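You operate a simulated robot arm through the tools that you are given. There is no shell and no other tool.

You are at the controls of a simulated two-armed robot. One attempt, no reset.

## Task
Level the screw trestle's saddle with a packer on the low trestle.
Fine: the rusty channel is the packer; lay the level across channel and saddle, wind the knob till the bubble is between its marks, then put the level back. The pin stays in. Set down upright: level.
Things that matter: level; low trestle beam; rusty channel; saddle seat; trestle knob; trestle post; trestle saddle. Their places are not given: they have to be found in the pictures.

The check looks at the end state, three seconds after you hand in, the way a careful person would. Anything else that was tipped, shoved, dropped, spilled or broken makes it a failure.

## Robot
Two 7-joint arms with fingered hands on one trunk that stands fixed in place. Base frame: the origin is at the foot of the trunk, x ahead of it, y to its left, z up. Units: mm, rad, N and s.
The left shoulder is at [50, 214, 869], the right one opposite. With the tool pointing down near the work surface each hand reaches from about 400 to 900 mm from the base axis, measured 20 degrees to its own side. Payload 3 kg a hand.
The tool frame of a hand sits at the grasp point between the pads (the TCP): z along the fingers, y along the line on which they close. The tips reach 26 mm beyond it. The gripper opens to 132 mm; its body begins 73 mm behind the TCP. The gripper is a hand of 3 fingers: y runs from the thumb to the fingers, the wrist lies at [0, 0, -229] in the tool frame, and closing takes about 1.5 s.
Orientation is told as [roll, pitch, yaw] about the base's x, y, z axes, in that order, counted from this pose: with the fingers straight down and closing along the base's y, the tool's x points along the base's -x, its y along +y and its z along -z.

## Interface
- The arms move only by the tool jog_arm. It takes "left_plan", "right_plan" or both (then of equal length, played together; a hand with none holds still); each is a list of rows, each an object of numbers (a shift or turn left out is 0, a gripper value left out holds the last): "tx", "ty", "tz": the shift along the tool's x, y, z in units of 20 mm (1.0 is 20 mm); "rx", "ry", "rz": the turn, a rotation vector about the tool's x, y, z in units of 4 degrees (1.0 is 4 degrees). In form: [{"tx": .., "ty": .., "tz": .., "rx": .., "ry": .., "rz": ..}, ...]. A call has 1 to 20 rows; each row shifts and turns the commanded pose from where the row before left it, along the tool's axes as they then stand. "left_gripper" and "right_gripper" are, for a hand that has rows, the finger opening in mm, from 0 to 132, set as the call begins (left out, the last holds). A call with a number of a shift or a turn outside -1 to 1 is refused whole. Rows are played at 5 a second. More than 50 mm and 0.15 rad between two rows, or a gripper value outside its range, and nothing of the call is played. Where a pose cannot be reached the arm comes as near as it can. A force on the tool above 40 N (or 10 N above the force at the start of the call, whichever is more), or a blocked arm, ends the call early, and 0.2 s more pass. The fingers move at their own pace (about 72 mm/s each) and stop on an object; they squeeze with about 32 N. The grip force told is the motor's: it shows also when the fingers shut on nothing. Time passes only in rows, and 0.2 s behind the last, so rows that do not move let the fingers close. It gives the time, the measured TCP pose, the force on the tool (base axes), the opening and the grip force at its end, in the units of the frame above (readings bear some noise), with the torque about the TCP (base axes, N m) and any sound that the robot's microphone picked up.
- Cameras (640 x 400 px; columns grow to the right, rows downward): "scene" is now at [19, -43.4, 1495.2]; the picture's right is [-0.52, -0.85, 0.00], its down [-0.61, 0.37, -0.70] and it looks along [0.60, -0.37, -0.71] (base axes); focal length 349 px, centre (320, 200). "left" rides on the left gripper at [-62, 3, -92] in its tool frame; the picture's right is [-0.05, -1.00, 0.00], its down [0.83, -0.04, -0.56] and it looks along [0.55, -0.03, 0.83] (tool axes); focal length 230 px, centre (320, 200). "right" rides on the right gripper at [61, 3, -92] in its tool frame; the picture's right is [-0.05, 1.00, 0.00], its down [-0.83, -0.04, -0.56] and it looks along [-0.55, -0.03, 0.83] (tool axes); focal length 230 px, centre (320, 200).
- snapshot(camera): a new picture of that camera. No time passes.
- preshape(shape, hand): the hand has 3 fingers and takes this shape, open, in about a second: jaw (thumb against the fingers, like two jaws); tri (thumb and two fingers); tip (a fingertip pinch); poke (one finger out to press); point (the index stretched); flat (the hand flat); cup (the hand cupped); fist (a fist). The gripper value then closes the fingers along that shape, each until it touches; the sizes above hold for jaw. It gives what a move gives, with no picture.
- aim_head(pan, tilt): turns the head with the scene camera to pan (to the left, within 1.501 rad either way) and tilt (down, from -0.506 to 1.204), counted from straight ahead of the robot. It gives what a move gives.
- point_at(camera, pixels): there is no depth. For up to 12 entries [column, row, z] of the newest picture of that camera ("zoom" is the newest enlarged one), the place [x, y] in the base frame at which the ray of that pixel passes the height z, good to about 3 mm. No time passes.
- zoom(camera, box): a new picture of the part [left, top, right, bottom] of that camera's present view, enlarged. No time passes.
- sign_off(): hands the job in; it is judged then, once.

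Leave the grippers open and the arms clear of the work at the hand-in unless told otherwise.

The tools are called after ">>>" as name(argument=value, ...) on one line, values as JSON. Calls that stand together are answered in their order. jog_arm: Moves the arms, as the interface text tells. Its arguments: {"type":"object","properties":{"left_plan":{"type":"array","items":{"type":"object","properties":{"tx":{"type":"number"},"ty":{"type":"number"},"tz":{"type":"number"},"rx":{"type":"number"},"ry":{"type":"number"},"rz":{"type":"number"}}}},"left_gripper":{"type":"number"},"right_plan":{"type":"array","items":{"type":"object","properties":{"tx":{"type":"number"},"ty":{"type":"number"},"tz":{"type":"number"},"rx":{"type":"number"},"ry":{"type":"number"},"rz":{"type":"number"}}}},"right_gripper":{"type":"number"}},"required":[]} The other tools are called the same way: preshape (shape, hand) gives the hand a shape; aim_head (pan, tilt) turns the head that bears the scene camera; snapshot (camera) takes a picture; point_at (camera, pixels) gives the place at which the rays of pixels pass given heights; zoom (camera, box) takes an enlarged picture of a part of a camera's view; sign_off () hands the job in.

At the start:

```text
time_s: 0.0
left_ee_pos: [630.3, -13.2, 1072.3]
left_tool_rot: [0.001, -0.001, -0.444]
left_wrist_force: [0.5, -0.8, 0.0]
left_ft_torque: [0.02, -0.01, 0.0]
left_grip_width: 131.5
left_grip_force: 0.1
left_shape: jaw
right_ee_pos: [477.1, -543.7, 1120.7]
right_tool_rot: [0.001, -0.001, -0.445]
right_wrist_force: [-0.3, 0.1, -0.3]
right_ft_torque: [0.02, -0.02, 0.03]
right_grip_width: 131.9
right_grip_force: 0.1
right_shape: jaw
head pan, tilt (commanded): [-0.546, 0.789]
```

scene: 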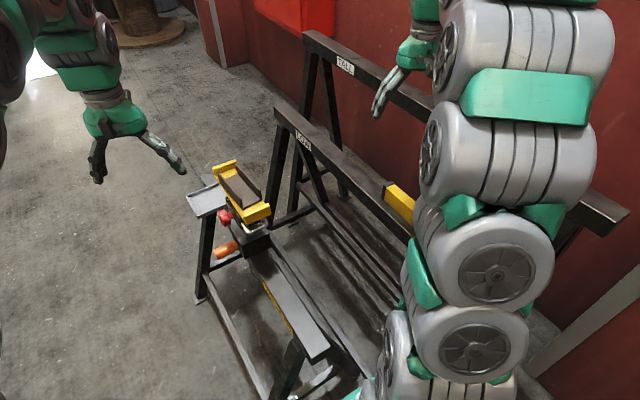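
right: 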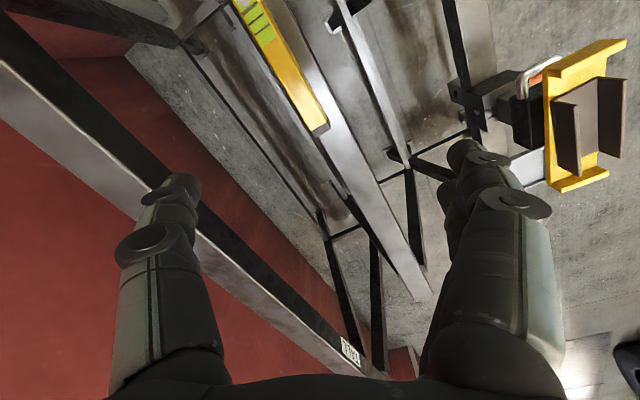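
left: 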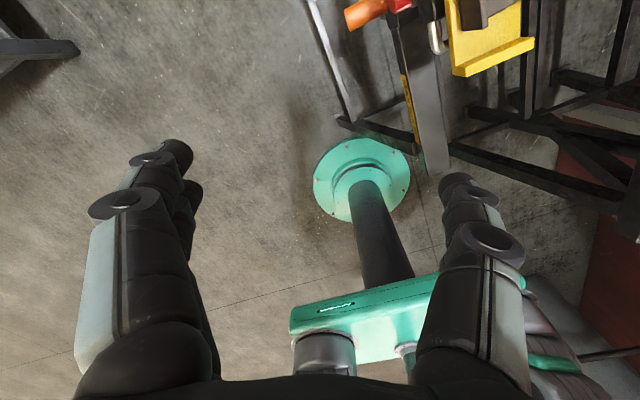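

I start by looking closer at the scene: the yellow saddle with the rusty channel in it appears near scene (242,192), a yellow level on a middle trestle near (398,200). I take enlarged pictures.

>>> zoom(camera="scene", box=[170, 140, 330, 290])

>>> zoom(camera="right", box=[430, 0, 640, 240])

>>> zoom(camera="left", box=[300, 0, 640, 200])

>>> zoom(camera="right", box=[180, 0, 400, 180])

```text
2.67 times, centred on (250, 215) of scene
```

zoom: 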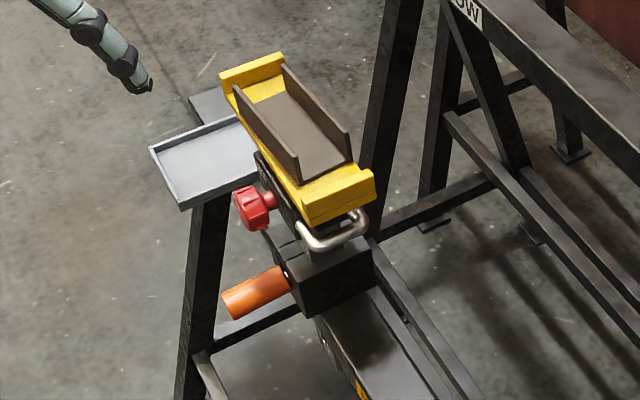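

```text
1.67 times, centred on (535, 120) of right
```

zoom: 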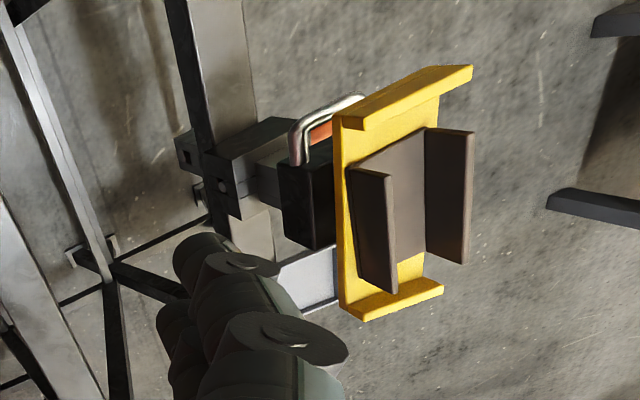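

```text
1.88 times, centred on (470, 100) of left
```

zoom: 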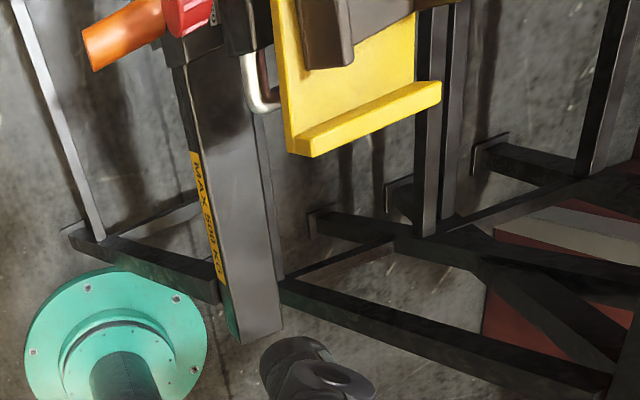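

```text
2.22 times, centred on (290, 90) of right
```

zoom: 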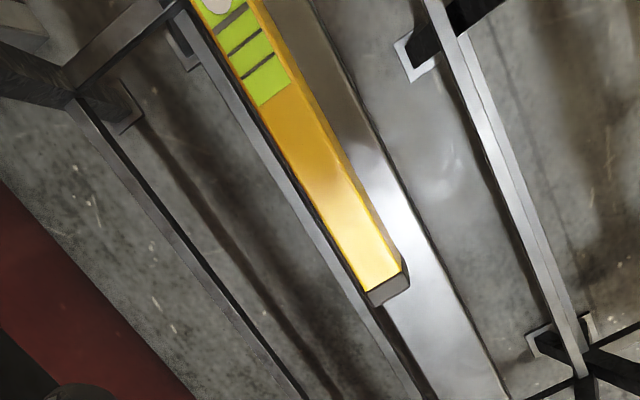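

The screw trestle (yellow saddle, red knob, orange grip, steel U-pin) is in front; a "LOW" trestle behind carries the yellow level. I get a few more scene views with other head aims to gather geometry.

>>> point_at(camera="scene", pixels=[[242, 192, 700], [242, 192, 800], [242, 192, 900], [303, 140, 600], [303, 140, 700], [303, 140, 800], [398, 200, 600], [398, 200, 700], [398, 200, 800], [275, 108, 700], [345, 60, 900], [330, 350, 700]])

>>> aim_head(pan=-0.3, tilt=0.75)

>>> snapshot(camera="scene")

```text
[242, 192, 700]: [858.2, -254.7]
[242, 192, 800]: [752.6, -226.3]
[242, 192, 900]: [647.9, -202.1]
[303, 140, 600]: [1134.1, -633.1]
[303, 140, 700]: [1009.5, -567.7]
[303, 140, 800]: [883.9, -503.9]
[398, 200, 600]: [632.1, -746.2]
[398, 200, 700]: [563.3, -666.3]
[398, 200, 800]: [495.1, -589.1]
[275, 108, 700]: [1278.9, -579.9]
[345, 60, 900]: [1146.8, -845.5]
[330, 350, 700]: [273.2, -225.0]
```

```text
time_s: 0.8
left_ee_pos: [630.7, -12.8, 1072.6]
left_tool_rot: [-0.001, 0.0, -0.447]
left_wrist_force: [-0.4, 0.1, 0.2]
left_ft_torque: [-0.03, 0.0, -0.02]
left_grip_width: 132.3
left_grip_force: 0.0
left_shape: jaw
right_ee_pos: [477.1, -542.8, 1122.5]
right_tool_rot: [0.001, -0.001, -0.445]
right_wrist_force: [0.1, -0.6, -0.5]
right_ft_torque: [-0.01, 0.0, 0.03]
right_grip_width: 131.7
right_grip_force: 0.0
right_shape: jaw
head pan, tilt (commanded): [-0.3, 0.75]
```

```text
taken
```

scene: 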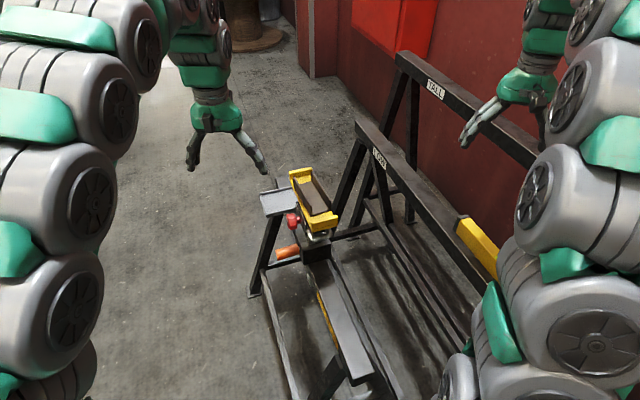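

I triangulate by reading the same features in the scene and the right-hand pictures. First an enlarged scene view of the saddle region (around (310,215)).

>>> zoom(camera="scene", box=[240, 150, 370, 270])

>>> zoom(camera="scene", box=[340, 100, 520, 290])

>>> snapshot(camera="right")

```text
3.33 times, centred on (305, 210) of scene
```

zoom: 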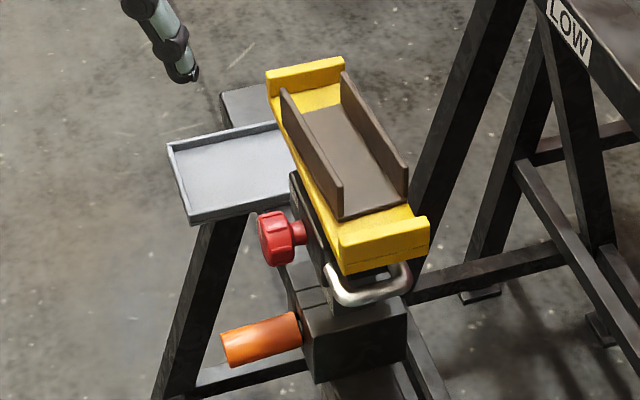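

```text
2.11 times, centred on (430, 195) of scene
```

zoom: 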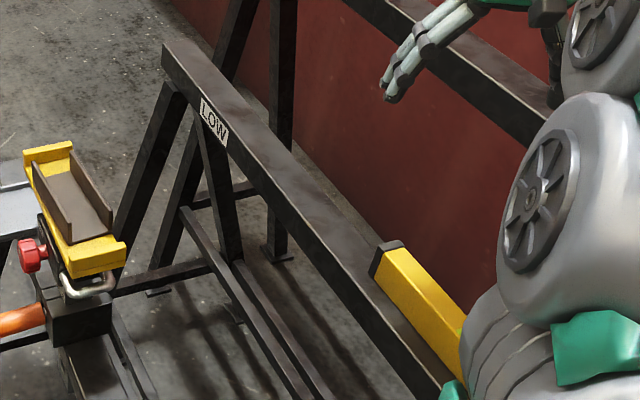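

```text
taken
```

right: 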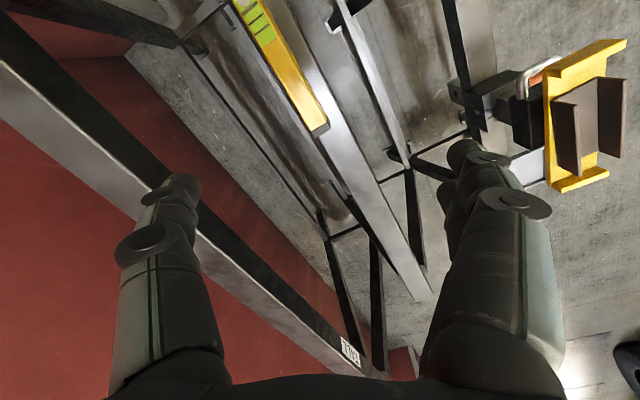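

I compare channel and saddle corner pixels in both pictures: scene right-flange near top (331.4,199.5) ↔ right cam (575.8,105.6), etc.

>>> point_at(camera="scene", pixels=[[331.4, 199.5, 700], [331.4, 199.5, 800], [311.9, 205.5, 700], [311.9, 205.5, 800], [293.6, 177, 700], [293.6, 177, 800], [311.9, 171.6, 700], [311.9, 171.6, 800], [357.5, 121, 700], [357.5, 121, 800], [461, 218, 700], [461, 218, 800]])

>>> point_at(camera="right", pixels=[[575.8, 105.6, 700], [575.8, 105.6, 800], [627.4, 78.6, 700], [627.4, 78.6, 800], [624.4, 158.4, 700], [624.4, 158.4, 800], [581.2, 175.8, 700], [581.2, 175.8, 800], [411, 300, 600], [411, 300, 700], [318, 131, 700], [318, 131, 800]])

```text
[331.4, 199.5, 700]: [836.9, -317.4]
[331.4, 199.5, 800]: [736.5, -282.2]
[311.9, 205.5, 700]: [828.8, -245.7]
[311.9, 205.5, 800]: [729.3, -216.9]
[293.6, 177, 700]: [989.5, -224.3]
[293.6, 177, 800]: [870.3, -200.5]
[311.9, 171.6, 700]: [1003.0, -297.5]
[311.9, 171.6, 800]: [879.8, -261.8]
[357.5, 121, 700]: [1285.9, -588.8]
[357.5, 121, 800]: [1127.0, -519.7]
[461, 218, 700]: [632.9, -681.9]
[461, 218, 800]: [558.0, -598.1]
```

```text
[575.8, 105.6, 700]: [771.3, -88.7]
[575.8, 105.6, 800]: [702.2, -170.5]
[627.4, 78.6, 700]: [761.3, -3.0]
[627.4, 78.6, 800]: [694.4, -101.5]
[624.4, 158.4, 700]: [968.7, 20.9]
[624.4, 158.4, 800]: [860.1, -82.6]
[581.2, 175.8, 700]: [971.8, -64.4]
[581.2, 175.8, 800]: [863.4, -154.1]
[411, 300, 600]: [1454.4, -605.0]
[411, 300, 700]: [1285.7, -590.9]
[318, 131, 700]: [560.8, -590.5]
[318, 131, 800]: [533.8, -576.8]
```

Triangulating gives the channel at about x 637–770, y −180…−250, top z ≈ 890, and the level lying along x near y ≈ −580. The right arm hides the level, so I move the right hand 200 mm to its right (−y) at the same height.

>>> jog_arm(right_plan=[{"tx": -0.43, "ty": -0.9}, {"tx": -0.43, "ty": -0.9}, {"tx": -0.43, "ty": -0.9}, {"tx": -0.43, "ty": -0.9}, {"tx": -0.43, "ty": -0.9}, {"tx": -0.43, "ty": -0.9}, {"tx": -0.43, "ty": -0.9}, {"tx": -0.43, "ty": -0.9}, {"tx": -0.43, "ty": -0.9}, {"tx": -0.43, "ty": -0.9}])

>>> aim_head(pan=-0.7, tilt=0.85)

>>> snapshot(camera="scene")

>>> snapshot(camera="right")

```text
time_s: 3.0
left_ee_pos: [629.8, -14.8, 1074.0]
left_tool_rot: [0.002, -0.002, -0.447]
left_wrist_force: [-0.4, -1.7, 1.7]
left_ft_torque: [0.21, -0.07, -0.02]
left_grip_width: 131.7
left_grip_force: 0.1
left_shape: jaw
right_ee_pos: [473.3, -745.9, 1121.0]
right_tool_rot: [0.002, -0.004, -0.45]
right_wrist_force: [-5.1, -3.2, -0.6]
right_ft_torque: [0.32, -0.38, 0.05]
right_grip_width: 131.8
right_grip_force: 0.1
right_shape: jaw
head pan, tilt (commanded): [-0.3, 0.75]
```

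```text
time_s: 3.8
left_ee_pos: [630.5, -12.9, 1073.7]
left_tool_rot: [0.0, 0.001, -0.445]
left_wrist_force: [0.4, 0.7, 0.4]
left_ft_torque: [-0.01, -0.03, 0.0]
left_grip_width: 132.0
left_grip_force: 0.1
left_shape: jaw
right_ee_pos: [478.7, -740.1, 1119.7]
right_tool_rot: [-0.001, 0.0, -0.439]
right_wrist_force: [0.5, -0.3, -0.9]
right_ft_torque: [0.0, 0.0, 0.03]
right_grip_width: 131.9
right_grip_force: 0.0
right_shape: jaw
head pan, tilt (commanded): [-0.7, 0.85]
```

```text
taken
```

scene: 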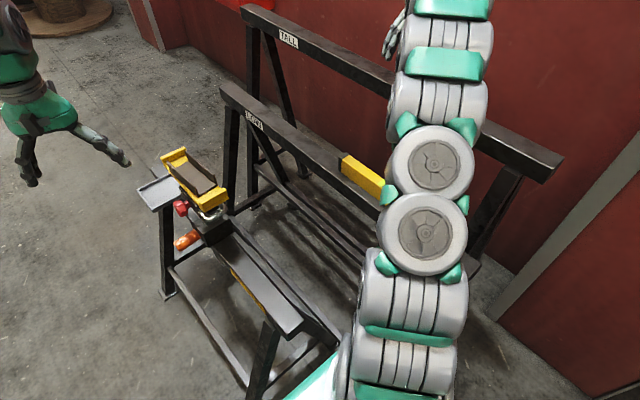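

```text
taken
```

right: 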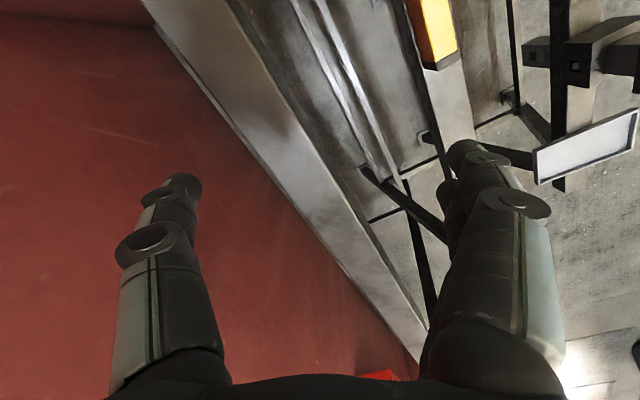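

The elbow still hides the level. I'll bring the right hand inward to about (470,−290) so that the arm lies clear of the line of sight to the level, and move the left hand 150 mm to the left to make room.

>>> jog_arm(right_plan=[{"tx": 0.5, "ty": 1.0}, {"tx": 0.5, "ty": 1.0}, {"tx": 0.5, "ty": 1.0}, {"tx": 0.5, "ty": 1.0}, {"tx": 0.5, "ty": 1.0}, {"tx": 0.5, "ty": 1.0}, {"tx": 0.5, "ty": 1.0}, {"tx": 0.5, "ty": 1.0}, {"tx": 0.5, "ty": 1.0}, {"tx": 0.5, "ty": 1.0}, {"tx": 0.5, "ty": 1.0}, {"tx": 0.5, "ty": 1.0}, {"tx": 0.5, "ty": 1.0}, {"tx": 0.5, "ty": 1.0}, {"tx": 0.5, "ty": 1.0}, {"tx": 0.5, "ty": 1.0}, {"tx": 0.5, "ty": 1.0}, {"tx": 0.5, "ty": 1.0}, {"tx": 0.5, "ty": 1.0}, {"tx": 0.5, "ty": 1.0}], left_plan=[{"tx": 0.16, "ty": 0.34}, {"tx": 0.16, "ty": 0.34}, {"tx": 0.16, "ty": 0.34}, {"tx": 0.16, "ty": 0.34}, {"tx": 0.16, "ty": 0.34}, {"tx": 0.16, "ty": 0.34}, {"tx": 0.16, "ty": 0.34}, {"tx": 0.16, "ty": 0.34}, {"tx": 0.16, "ty": 0.34}, {"tx": 0.16, "ty": 0.34}, {"tx": 0.16, "ty": 0.34}, {"tx": 0.16, "ty": 0.34}, {"tx": 0.16, "ty": 0.34}, {"tx": 0.16, "ty": 0.34}, {"tx": 0.16, "ty": 0.34}, {"tx": 0.16, "ty": 0.34}, {"tx": 0.16, "ty": 0.34}, {"tx": 0.16, "ty": 0.34}, {"tx": 0.16, "ty": 0.34}, {"tx": 0.16, "ty": 0.34}])

>>> snapshot(camera="scene")

>>> snapshot(camera="right")

>>> snapshot(camera="left")

```text
time_s: 8.0
left_ee_pos: [630.8, 135.3, 1071.5]
left_tool_rot: [-0.001, 0.001, -0.447]
left_wrist_force: [-0.7, -0.6, 0.0]
left_ft_torque: [0.0, -0.01, -0.02]
left_grip_width: 131.8
left_grip_force: 0.1
left_shape: jaw
right_ee_pos: [468.1, -294.6, 1120.2]
right_tool_rot: [0.0, -0.001, -0.445]
right_wrist_force: [0.0, 0.5, -0.8]
right_ft_torque: [0.0, 0.05, 0.02]
right_grip_width: 132.1
right_grip_force: 0.1
right_shape: jaw
head pan, tilt (commanded): [-0.7, 0.85]
```

```text
taken
```

scene: 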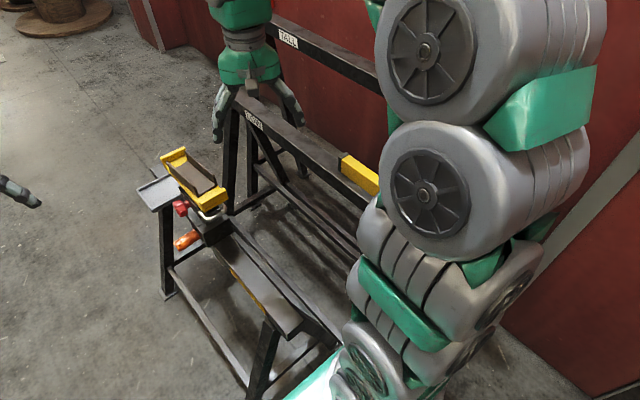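

```text
taken
```

right: 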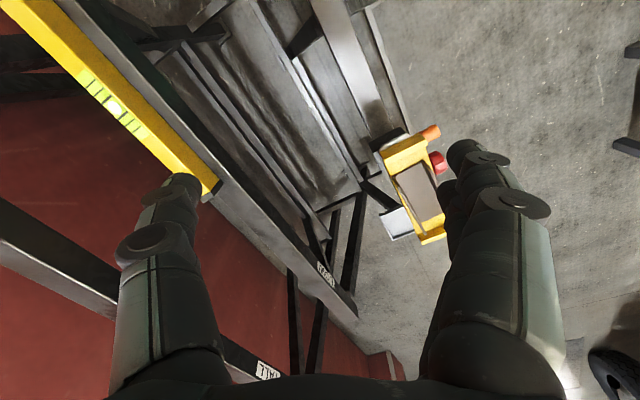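

```text
taken
```

left: 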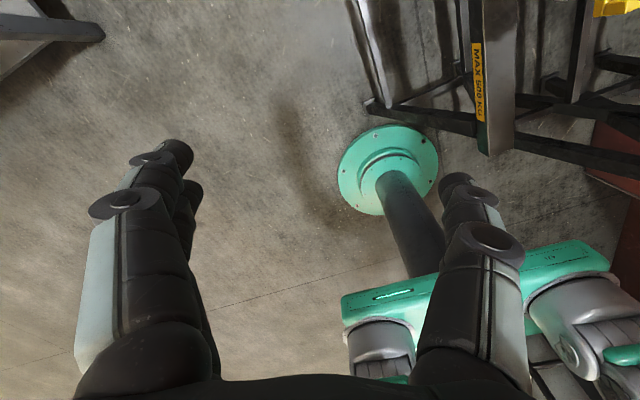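

The right camera now shows the whole bench: the level at upper left with its vial near (112,108), the saddle near (410,185). I enlarge both.

>>> zoom(camera="right", box=[0, 0, 240, 210])

>>> zoom(camera="right", box=[350, 100, 480, 260])

>>> zoom(camera="right", box=[60, 50, 180, 150])

>>> zoom(camera="scene", box=[210, 90, 400, 220])

```text
1.90 times, centred on (120, 105) of right
```

zoom: 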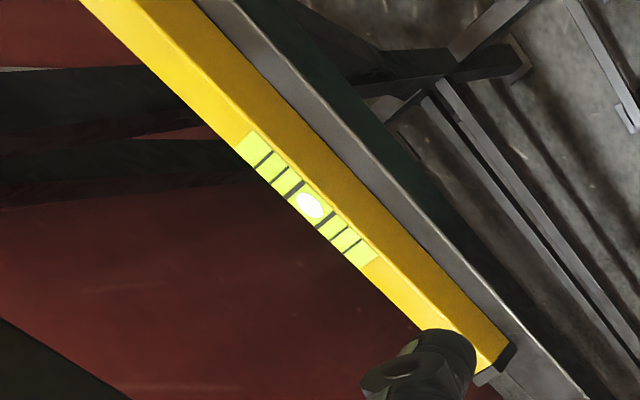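

```text
2.50 times, centred on (415, 180) of right
```

zoom: 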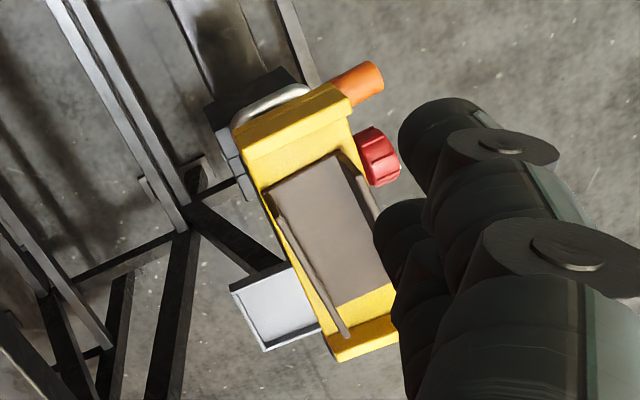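

```text
4.00 times, centred on (120, 100) of right
```

zoom: 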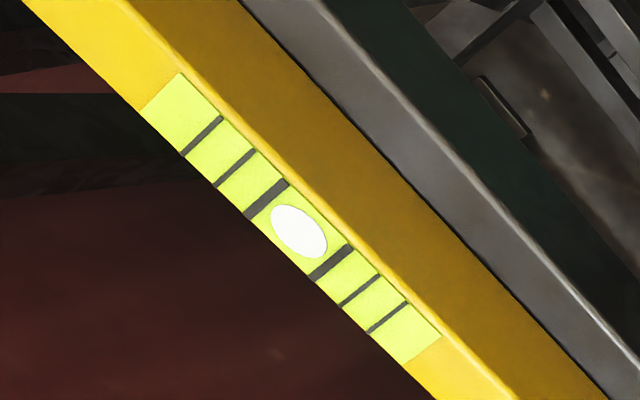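

```text
3.08 times, centred on (305, 155) of scene
```

zoom: 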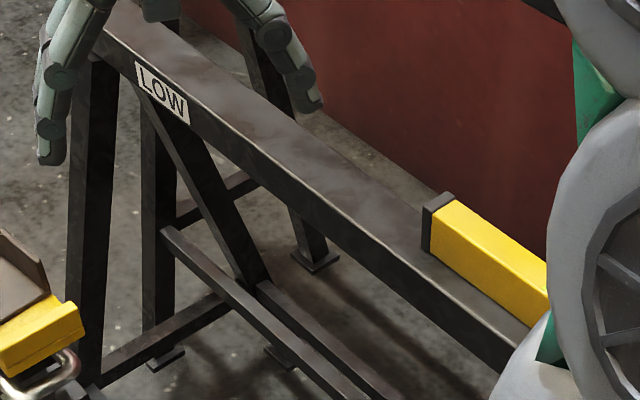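

I triangulate the level's far end and the low beam: scene cap corners (338.4,157.3), (347.5,152.7), bottom (338.8,171.2); right cam corner (219.7,181.1); and vial ends (112,108).

>>> point_at(camera="scene", pixels=[[338.4, 157.3, 700], [338.4, 157.3, 800], [347.5, 152.7, 700], [347.5, 152.7, 800], [338.8, 171.2, 700], [338.8, 171.2, 800], [305, 140, 700], [305, 140, 800]])

>>> point_at(camera="right", pixels=[[219.7, 181.1, 700], [219.7, 181.1, 800], [114.5, 108, 700], [114.5, 108, 800], [357, 300, 700], [357, 300, 800]])

>>> zoom(camera="right", box=[250, 200, 400, 340])

```text
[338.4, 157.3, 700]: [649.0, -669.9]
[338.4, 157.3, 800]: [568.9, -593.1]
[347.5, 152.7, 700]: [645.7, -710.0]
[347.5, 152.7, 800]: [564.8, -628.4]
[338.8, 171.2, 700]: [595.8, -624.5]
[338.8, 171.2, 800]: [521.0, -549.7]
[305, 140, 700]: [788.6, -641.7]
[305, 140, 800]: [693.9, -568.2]
```

```text
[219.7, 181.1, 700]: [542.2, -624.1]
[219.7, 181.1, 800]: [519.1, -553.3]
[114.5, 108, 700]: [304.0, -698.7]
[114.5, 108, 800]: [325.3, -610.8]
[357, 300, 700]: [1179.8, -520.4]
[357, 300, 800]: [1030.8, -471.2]
```

```text
2.86 times, centred on (325, 270) of right
```

zoom: 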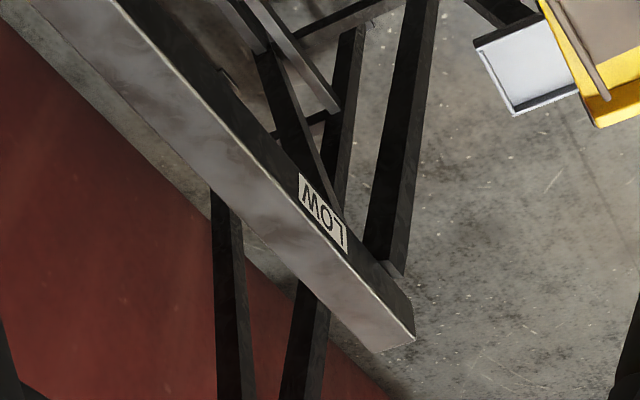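

The beam end corner is at right (357.6,319) and scene about (221,88). I query those, with an enlarged scene look at that end.

>>> zoom(camera="scene", box=[190, 60, 310, 150])

>>> point_at(camera="right", pixels=[[357.6, 319, 800], [357.6, 319, 900], [344.6, 323.2, 800], [344.6, 323.2, 900]])

>>> point_at(camera="scene", pixels=[[221, 88, 800], [221, 88, 900]])

```text
4.44 times, centred on (250, 105) of scene
```

zoom: 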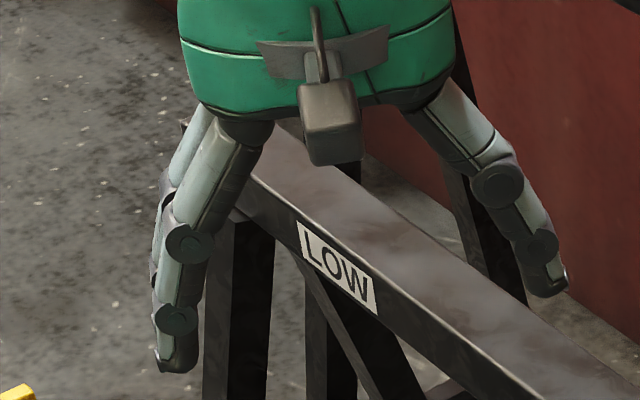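

```text
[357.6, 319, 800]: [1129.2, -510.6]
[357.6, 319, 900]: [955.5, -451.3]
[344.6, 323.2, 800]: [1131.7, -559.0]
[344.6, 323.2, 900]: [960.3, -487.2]
```

```text
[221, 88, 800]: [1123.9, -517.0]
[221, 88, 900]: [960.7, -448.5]
```

Consistent result: level bottom at z ≈ 804 (low beam top), level top z ≈ 857, far end x ≈ 520, y ≈ −549…−573. Now I measure the saddle and knob: zoom the current scene view around (190,195).

>>> zoom(camera="scene", box=[130, 140, 250, 260])

>>> zoom(camera="right", box=[370, 110, 450, 250])

```text
3.33 times, centred on (190, 200) of scene
```

zoom: 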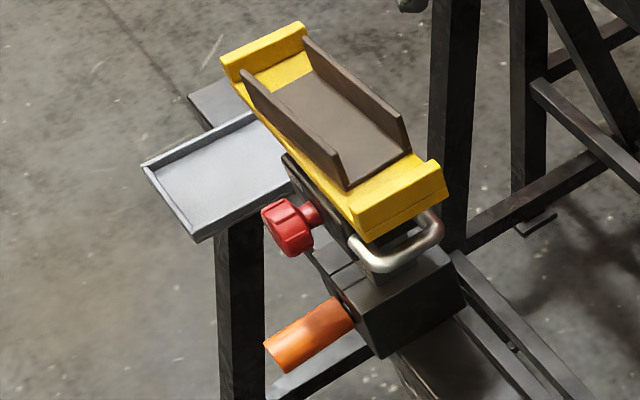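

```text
2.86 times, centred on (410, 180) of right
```

zoom: 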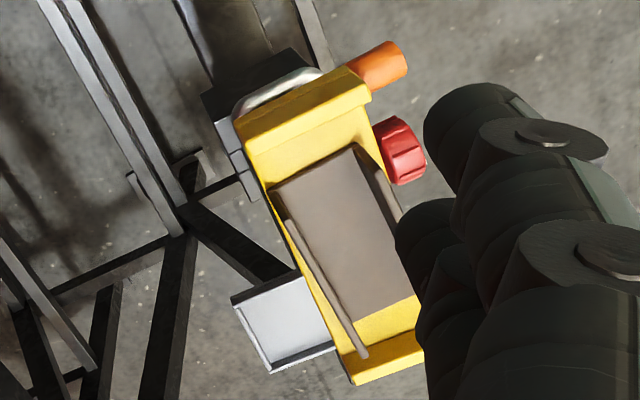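

I query rays of the channel web corners and the knob in both pictures (scene (217.6,185), (198.1,197), (178.9,208.4); right (392.5,176.5), (422.2,160.8), (438,162.5)).

>>> point_at(camera="scene", pixels=[[217.6, 185, 800], [217.6, 185, 900], [198.1, 197, 800], [198.1, 197, 900], [178.9, 208.4, 800], [178.9, 208.4, 900], [229, 196, 800], [229, 196, 900], [160, 157.3, 800], [160, 157.3, 900]])

>>> point_at(camera="right", pixels=[[392.5, 176.5, 800], [392.5, 176.5, 900], [422.2, 160.8, 800], [422.2, 160.8, 900], [438, 162.5, 800], [438, 162.5, 900], [380.5, 152, 800], [380.5, 152, 900], [422.2, 244.7, 800], [422.2, 244.7, 900]])

```text
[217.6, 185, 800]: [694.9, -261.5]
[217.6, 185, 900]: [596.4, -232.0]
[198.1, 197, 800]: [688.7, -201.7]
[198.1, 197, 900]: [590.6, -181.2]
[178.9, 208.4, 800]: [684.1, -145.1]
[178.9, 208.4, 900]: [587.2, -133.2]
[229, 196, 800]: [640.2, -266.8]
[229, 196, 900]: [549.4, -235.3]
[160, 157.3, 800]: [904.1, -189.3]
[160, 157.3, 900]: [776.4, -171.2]
```

```text
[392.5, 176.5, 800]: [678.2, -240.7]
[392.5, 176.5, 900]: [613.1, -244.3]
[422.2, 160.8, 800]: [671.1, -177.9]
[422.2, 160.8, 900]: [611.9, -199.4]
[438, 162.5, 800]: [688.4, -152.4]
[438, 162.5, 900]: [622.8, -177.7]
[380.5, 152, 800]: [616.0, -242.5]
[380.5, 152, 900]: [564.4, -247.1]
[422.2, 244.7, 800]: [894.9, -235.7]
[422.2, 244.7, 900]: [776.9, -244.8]
```

Estimates: saddle spans x ≈ 584–820, y ≈ −178…−246, seat z ≈ 850; channel ≈ 130×57×40 mm centred near (701,−212); red knob face ≈ (699,−147,783). Next I turn the right hand so it closes across the channel (yaw ≈ 0.1) and move to about (600,−212,1050) to look at it closely.

>>> jog_arm(right_plan=[{"rz": -0.975}, {"rz": -0.975}, {"rz": -0.975}, {"rz": -0.975}, {"rz": -0.975}, {"rz": -0.975}, {"rz": -0.975}, {"rz": -0.975}, {"tx": -0.873, "ty": 0.431, "tz": 0.4375}, {"tx": -0.873, "ty": 0.431, "tz": 0.4375}, {"tx": -0.873, "ty": 0.431, "tz": 0.4375}, {"tx": -0.873, "ty": 0.431, "tz": 0.4375}, {"tx": -0.873, "ty": 0.431, "tz": 0.4375}, {"tx": -0.873, "ty": 0.431, "tz": 0.4375}, {"tx": -0.873, "ty": 0.431, "tz": 0.4375}, {"tx": -0.873, "ty": 0.431, "tz": 0.4375}, {}])

>>> snapshot(camera="right")

>>> aim_head(pan=-0.3, tilt=0.75)

>>> snapshot(camera="scene")

```text
time_s: 11.6
left_ee_pos: [631.0, 137.1, 1072.5]
left_tool_rot: [-0.001, 0.0, -0.446]
left_wrist_force: [-0.1, -0.6, 0.0]
left_ft_torque: [0.0, -0.01, -0.02]
left_grip_width: 132.2
left_grip_force: 0.2
left_shape: jaw
right_ee_pos: [600.6, -213.6, 1050.4]
right_tool_rot: [-0.001, -0.001, 0.099]
right_wrist_force: [0.5, 0.0, -0.3]
right_ft_torque: [-0.02, -0.02, 0.0]
right_grip_width: 131.9
right_grip_force: 0.1
right_shape: jaw
head pan, tilt (commanded): [-0.7, 0.85]
```

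```text
taken
```

right: 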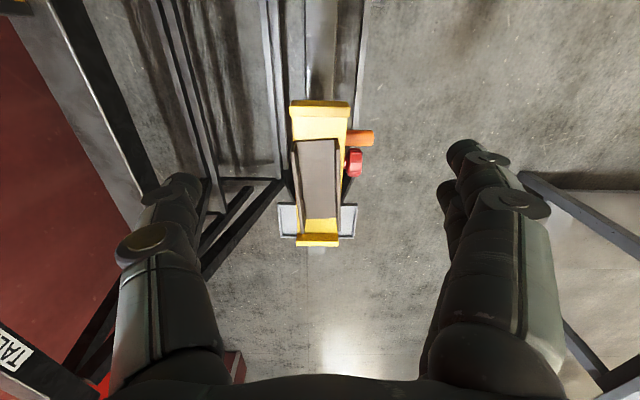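

```text
time_s: 12.5
left_ee_pos: [631.8, 137.4, 1072.7]
left_tool_rot: [0.0, 0.0, -0.446]
left_wrist_force: [-0.9, 0.6, -0.6]
left_ft_torque: [0.03, -0.03, 0.0]
left_grip_width: 131.9
left_grip_force: 0.0
left_shape: jaw
right_ee_pos: [600.2, -213.9, 1050.5]
right_tool_rot: [0.001, 0.002, 0.1]
right_wrist_force: [-0.1, 0.2, -0.4]
right_ft_torque: [-0.02, -0.02, -0.02]
right_grip_width: 131.9
right_grip_force: 0.0
right_shape: jaw
head pan, tilt (commanded): [-0.3, 0.75]
```

```text
taken
```

scene: 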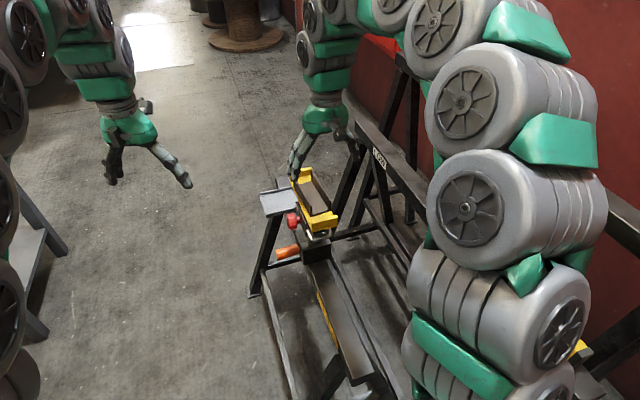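

The channel sits at (318,188) in the right picture, nicely aligned. I enlarge it.

>>> zoom(camera="right", box=[260, 90, 380, 260])

>>> zoom(camera="scene", box=[240, 150, 370, 270])

```text
2.35 times, centred on (320, 175) of right
```

zoom: 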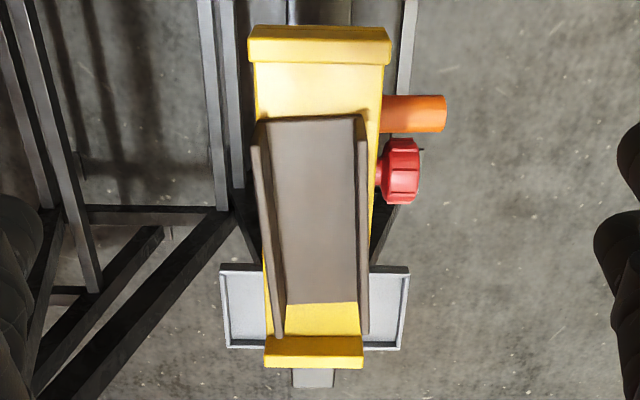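

```text
3.33 times, centred on (305, 210) of scene
```

zoom: 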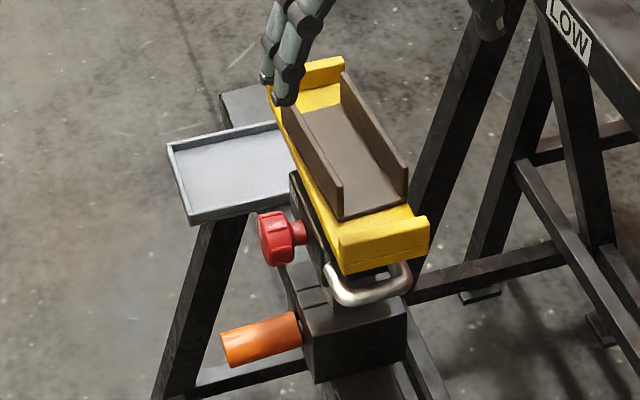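

I read positions from the right camera at assumed heights: flange tops z≈891, saddle lips z≈865, knob z≈783.

>>> point_at(camera="right", pixels=[[289.8, 152, 891], [301.3, 233.2, 891], [338.3, 149.5, 891], [340.4, 231.5, 891], [289.4, 107, 865], [350.2, 107, 865], [296.6, 234.5, 865], [338.3, 234.5, 865], [354.8, 163, 783], [292.3, 139.5, 853], [336, 139.5, 853], [360, 143, 750]])

>>> point_at(camera="scene", pixels=[[311.9, 205.5, 891], [331.4, 199.5, 891], [311.9, 171.6, 891], [293.6, 177, 891], [291.5, 221.5, 783], [337.4, 215.4, 865], [327.5, 212, 850], [312.5, 214.8, 850]])

```text
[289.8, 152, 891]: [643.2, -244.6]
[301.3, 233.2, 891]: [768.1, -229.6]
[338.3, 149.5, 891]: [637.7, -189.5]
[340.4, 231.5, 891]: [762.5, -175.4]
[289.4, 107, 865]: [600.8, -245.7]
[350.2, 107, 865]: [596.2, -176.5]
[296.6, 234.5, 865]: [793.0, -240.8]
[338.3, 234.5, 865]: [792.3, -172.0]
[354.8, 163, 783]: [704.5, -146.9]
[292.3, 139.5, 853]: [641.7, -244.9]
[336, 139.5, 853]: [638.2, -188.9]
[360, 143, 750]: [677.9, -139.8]
```

```text
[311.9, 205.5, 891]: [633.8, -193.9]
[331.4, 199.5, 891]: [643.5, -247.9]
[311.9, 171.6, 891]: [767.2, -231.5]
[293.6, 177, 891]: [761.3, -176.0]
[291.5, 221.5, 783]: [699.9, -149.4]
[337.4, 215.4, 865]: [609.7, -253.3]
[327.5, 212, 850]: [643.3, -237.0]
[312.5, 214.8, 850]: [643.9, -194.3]
```

Both cameras agree: channel corners at (643,−246), (768,−230), (762,−176), (636,−191), z≈891 → centre (702,−211), yaw ≈0.12. Saddle x 598–797, y −246…−172, yaw ≈0.03. I move over the channel with an opening of 95 mm and go down to TCP z≈905 first.

>>> jog_arm(right_gripper=95, right_plan=[{"rz": -0.29, "tx": -0.845, "ty": -0.078}, {"tx": -0.845, "ty": -0.078}, {"tx": -0.845, "ty": -0.078}, {"tx": -0.845, "ty": -0.078}, {"tx": -0.845, "ty": -0.078}, {"tx": -0.845, "ty": -0.078}, {"tz": 0.9}, {"tz": 0.9}, {"tz": 0.9}, {"tz": 0.9}, {"tz": 0.9}, {"tz": 0.9}, {"tz": 0.9}, {"tz": 0.9}, {}])

>>> snapshot(camera="right")

>>> zoom(camera="scene", box=[240, 130, 400, 270])

```text
time_s: 15.7
left_ee_pos: [630.9, 136.7, 1072.2]
left_tool_rot: [0.0, 0.0, -0.445]
left_wrist_force: [0.1, 0.0, 0.3]
left_ft_torque: [-0.02, 0.01, 0.01]
left_grip_width: 132.1
left_grip_force: 0.2
left_shape: jaw
right_ee_pos: [703.2, -210.6, 906.6]
right_tool_rot: [0.001, 0.001, 0.12]
right_wrist_force: [-0.1, 0.8, -0.5]
right_ft_torque: [-0.01, -0.01, 0.0]
right_grip_width: 95.6
right_grip_force: 0.1
right_shape: jaw
head pan, tilt (commanded): [-0.3, 0.75]
```

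```text
taken
```

right: 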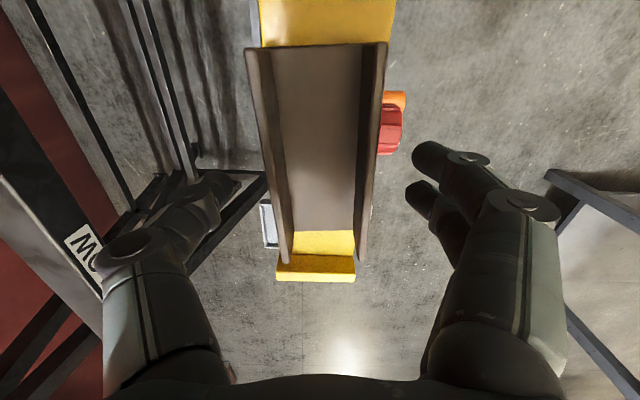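

```text
2.86 times, centred on (320, 200) of scene
```

zoom: 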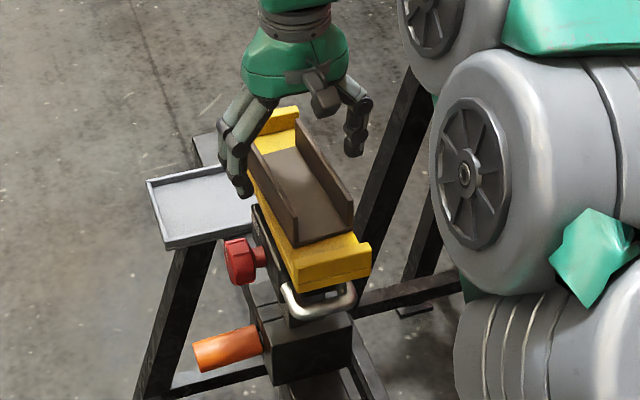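

The hand straddles the channel at z≈907. I descend 22 mm to TCP z≈884 and close the fingers to grip across the flanges.

>>> jog_arm(right_plan=[{"tz": 0.55}, {"tz": 0.57}, {}])

>>> jog_arm(right_gripper=20, right_plan=[{}, {}, {}, {}, {}, {}, {}, {}])

>>> snapshot(camera="right")

>>> zoom(camera="scene", box=[240, 130, 400, 270])

```text
time_s: 16.5
left_ee_pos: [630.8, 136.1, 1072.2]
left_tool_rot: [0.001, -0.001, -0.445]
left_wrist_force: [0.6, 1.0, 0.9]
left_ft_torque: [0.02, 0.01, 0.04]
left_grip_width: 131.8
left_grip_force: 0.1
left_shape: jaw
right_ee_pos: [705.0, -211.4, 883.8]
right_tool_rot: [0.001, -0.001, 0.119]
right_wrist_force: [-0.7, -0.2, -0.1]
right_ft_torque: [0.0, 0.05, 0.01]
right_grip_width: 95.2
right_grip_force: 0.2
right_shape: jaw
head pan, tilt (commanded): [-0.3, 0.75]
```

```text
time_s: 18.3
left_ee_pos: [631.3, 137.8, 1072.4]
left_tool_rot: [0.0, 0.0, -0.445]
left_wrist_force: [-0.2, -0.6, 0.1]
left_ft_torque: [0.01, -0.01, 0.01]
left_grip_width: 131.7
left_grip_force: 0.0
left_shape: jaw
right_ee_pos: [703.9, -209.8, 884.0]
right_tool_rot: [0.0, 0.001, 0.118]
right_wrist_force: [0.7, -0.5, -0.4]
right_ft_torque: [-0.01, 0.02, -0.06]
right_grip_width: 53.5
right_grip_force: 31.6
right_shape: jaw
head pan, tilt (commanded): [-0.3, 0.75]
```

```text
taken
```

right: 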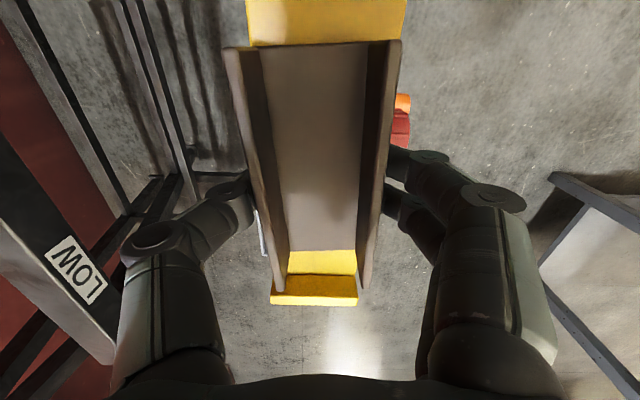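

```text
2.86 times, centred on (320, 200) of scene
```

zoom: 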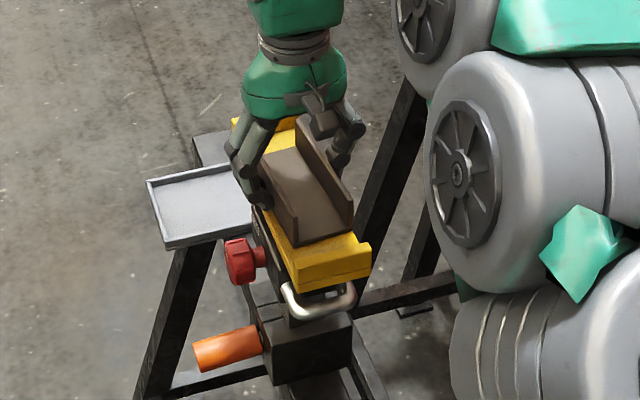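

Gripped (53.5 mm, 31.6 N). I lift straight up 160 mm.

>>> jog_arm(right_plan=[{"tz": -0.3}, {"tz": -0.7}, {"tz": -1}, {"tz": -1}, {"tz": -1}, {"tz": -1}, {"tz": -1}, {"tz": -1}, {"tz": -1}, {}])

>>> snapshot(camera="right")

>>> zoom(camera="scene", box=[240, 130, 400, 270])

```text
time_s: 20.5
left_ee_pos: [630.3, 136.5, 1072.3]
left_tool_rot: [0.0, 0.0, -0.445]
left_wrist_force: [0.1, -0.8, 0.1]
left_ft_torque: [0.02, 0.01, -0.02]
left_grip_width: 132.0
left_grip_force: 0.0
left_shape: jaw
right_ee_pos: [702.5, -212.0, 1043.4]
right_tool_rot: [0.0, -0.001, 0.118]
right_wrist_force: [-0.5, -0.5, -6.3]
right_ft_torque: [0.0, -0.01, -0.02]
right_grip_width: 52.9
right_grip_force: 32.2
right_shape: jaw
head pan, tilt (commanded): [-0.3, 0.75]
```

```text
taken
```

right: 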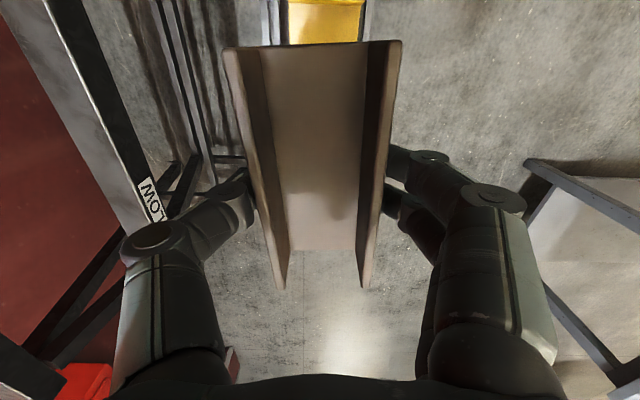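

```text
2.86 times, centred on (320, 200) of scene
```

zoom: 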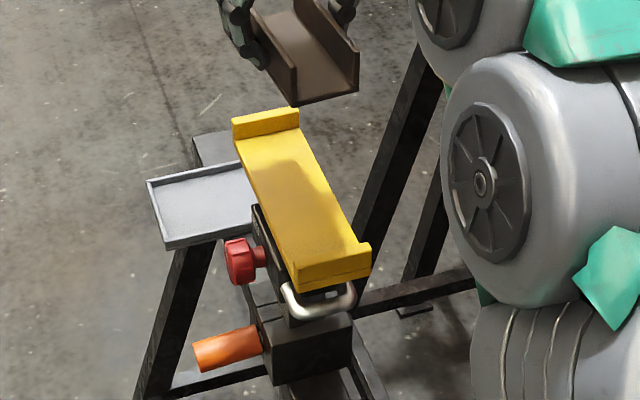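

The channel hangs level (≈0.63 kg). I carry it toward the low beam (to about (690,−400,1043)) to view the beam before placing.

>>> jog_arm(right_plan=[{"tx": 0.1725, "ty": -0.926}, {"tx": 0.1725, "ty": -0.926}, {"tx": 0.1725, "ty": -0.926}, {"tx": 0.1725, "ty": -0.926}, {"tx": 0.1725, "ty": -0.926}, {"tx": 0.1725, "ty": -0.926}, {"tx": 0.1725, "ty": -0.926}, {"tx": 0.1725, "ty": -0.926}, {"tx": 0.1725, "ty": -0.926}, {"tx": 0.1725, "ty": -0.926}, {}])

>>> snapshot(camera="right")

>>> snapshot(camera="scene")

```text
time_s: 22.9
left_ee_pos: [631.7, 136.4, 1072.7]
left_tool_rot: [0.001, -0.001, -0.445]
left_wrist_force: [0.5, -0.1, 0.0]
left_ft_torque: [-0.01, 0.0, -0.02]
left_grip_width: 131.9
left_grip_force: 0.0
left_shape: jaw
right_ee_pos: [692.1, -398.4, 1043.6]
right_tool_rot: [0.003, 0.0, 0.118]
right_wrist_force: [0.2, -0.8, -7.2]
right_ft_torque: [0.01, 0.01, -0.02]
right_grip_width: 53.2
right_grip_force: 31.8
right_shape: jaw
head pan, tilt (commanded): [-0.3, 0.75]
```

```text
taken
```

right: 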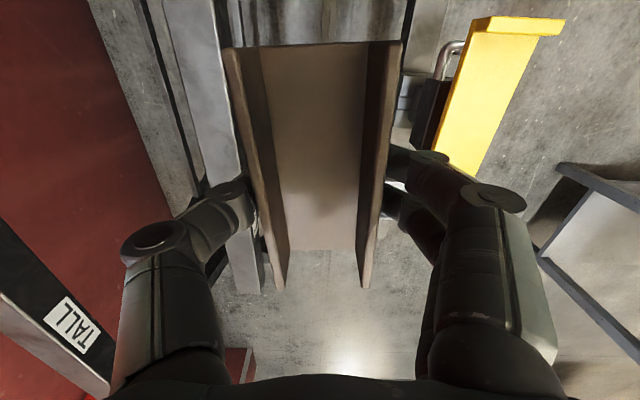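

```text
taken
```

scene: 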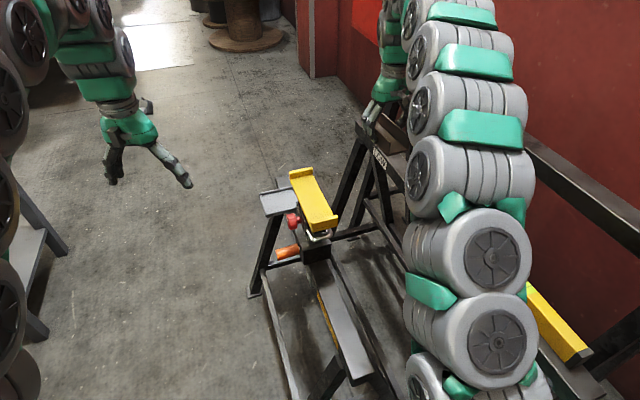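

The low beam's top face is the light strip left of the channel, from (165–213,0) down to (235–262,290). I enlarge it and read its edges at z=804.

>>> zoom(camera="right", box=[130, 0, 290, 300])

>>> zoom(camera="scene", box=[500, 260, 640, 400])

>>> point_at(camera="right", pixels=[[166, 4, 804], [215, 4, 804], [178, 60, 804], [224, 60, 804], [235, 293, 804], [262, 291, 804], [240, 150, 804]])

```text
1.33 times, centred on (210, 150) of right
```

zoom: 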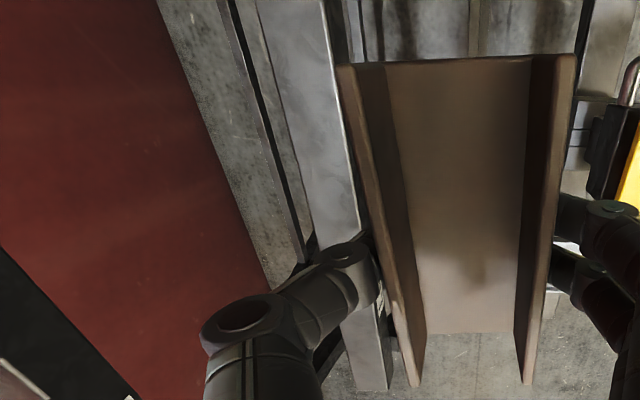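

```text
2.86 times, centred on (570, 330) of scene
```

zoom: 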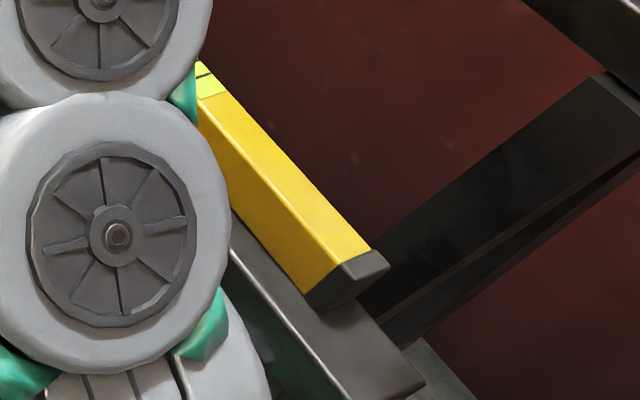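

```text
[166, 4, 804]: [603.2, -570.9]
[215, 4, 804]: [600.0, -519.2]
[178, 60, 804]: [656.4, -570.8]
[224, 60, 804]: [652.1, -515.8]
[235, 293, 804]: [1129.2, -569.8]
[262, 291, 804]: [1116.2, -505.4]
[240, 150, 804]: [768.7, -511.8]
```

I refine the edge pixels: left edge (162,0),(208.5,172.5); right edge (211.5,0),(238.5,172.5).

>>> point_at(camera="right", pixels=[[162, 0, 804], [208.5, 172.5, 804], [211.5, 0, 804], [238.5, 172.5, 804], [236, 292.5, 804], [261, 291, 804]])

>>> zoom(camera="right", box=[140, 0, 260, 75])

>>> point_at(camera="scene", pixels=[[586.3, 354.2, 857], [572, 349, 857], [564.5, 367.5, 804], [591.8, 353, 857], [549.5, 364.5, 804]])

```text
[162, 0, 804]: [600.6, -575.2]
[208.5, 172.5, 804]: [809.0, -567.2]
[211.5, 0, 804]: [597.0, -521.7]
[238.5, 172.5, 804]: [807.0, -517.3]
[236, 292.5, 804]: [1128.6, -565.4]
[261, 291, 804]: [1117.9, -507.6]
```

```text
5.33 times, centred on (200, 38) of right
```

zoom: 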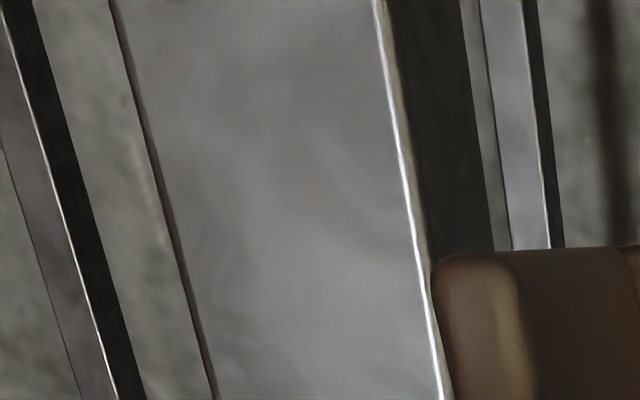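

```text
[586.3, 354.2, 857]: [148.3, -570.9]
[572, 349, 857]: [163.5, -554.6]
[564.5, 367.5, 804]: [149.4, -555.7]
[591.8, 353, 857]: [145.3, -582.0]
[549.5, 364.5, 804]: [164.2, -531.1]
```

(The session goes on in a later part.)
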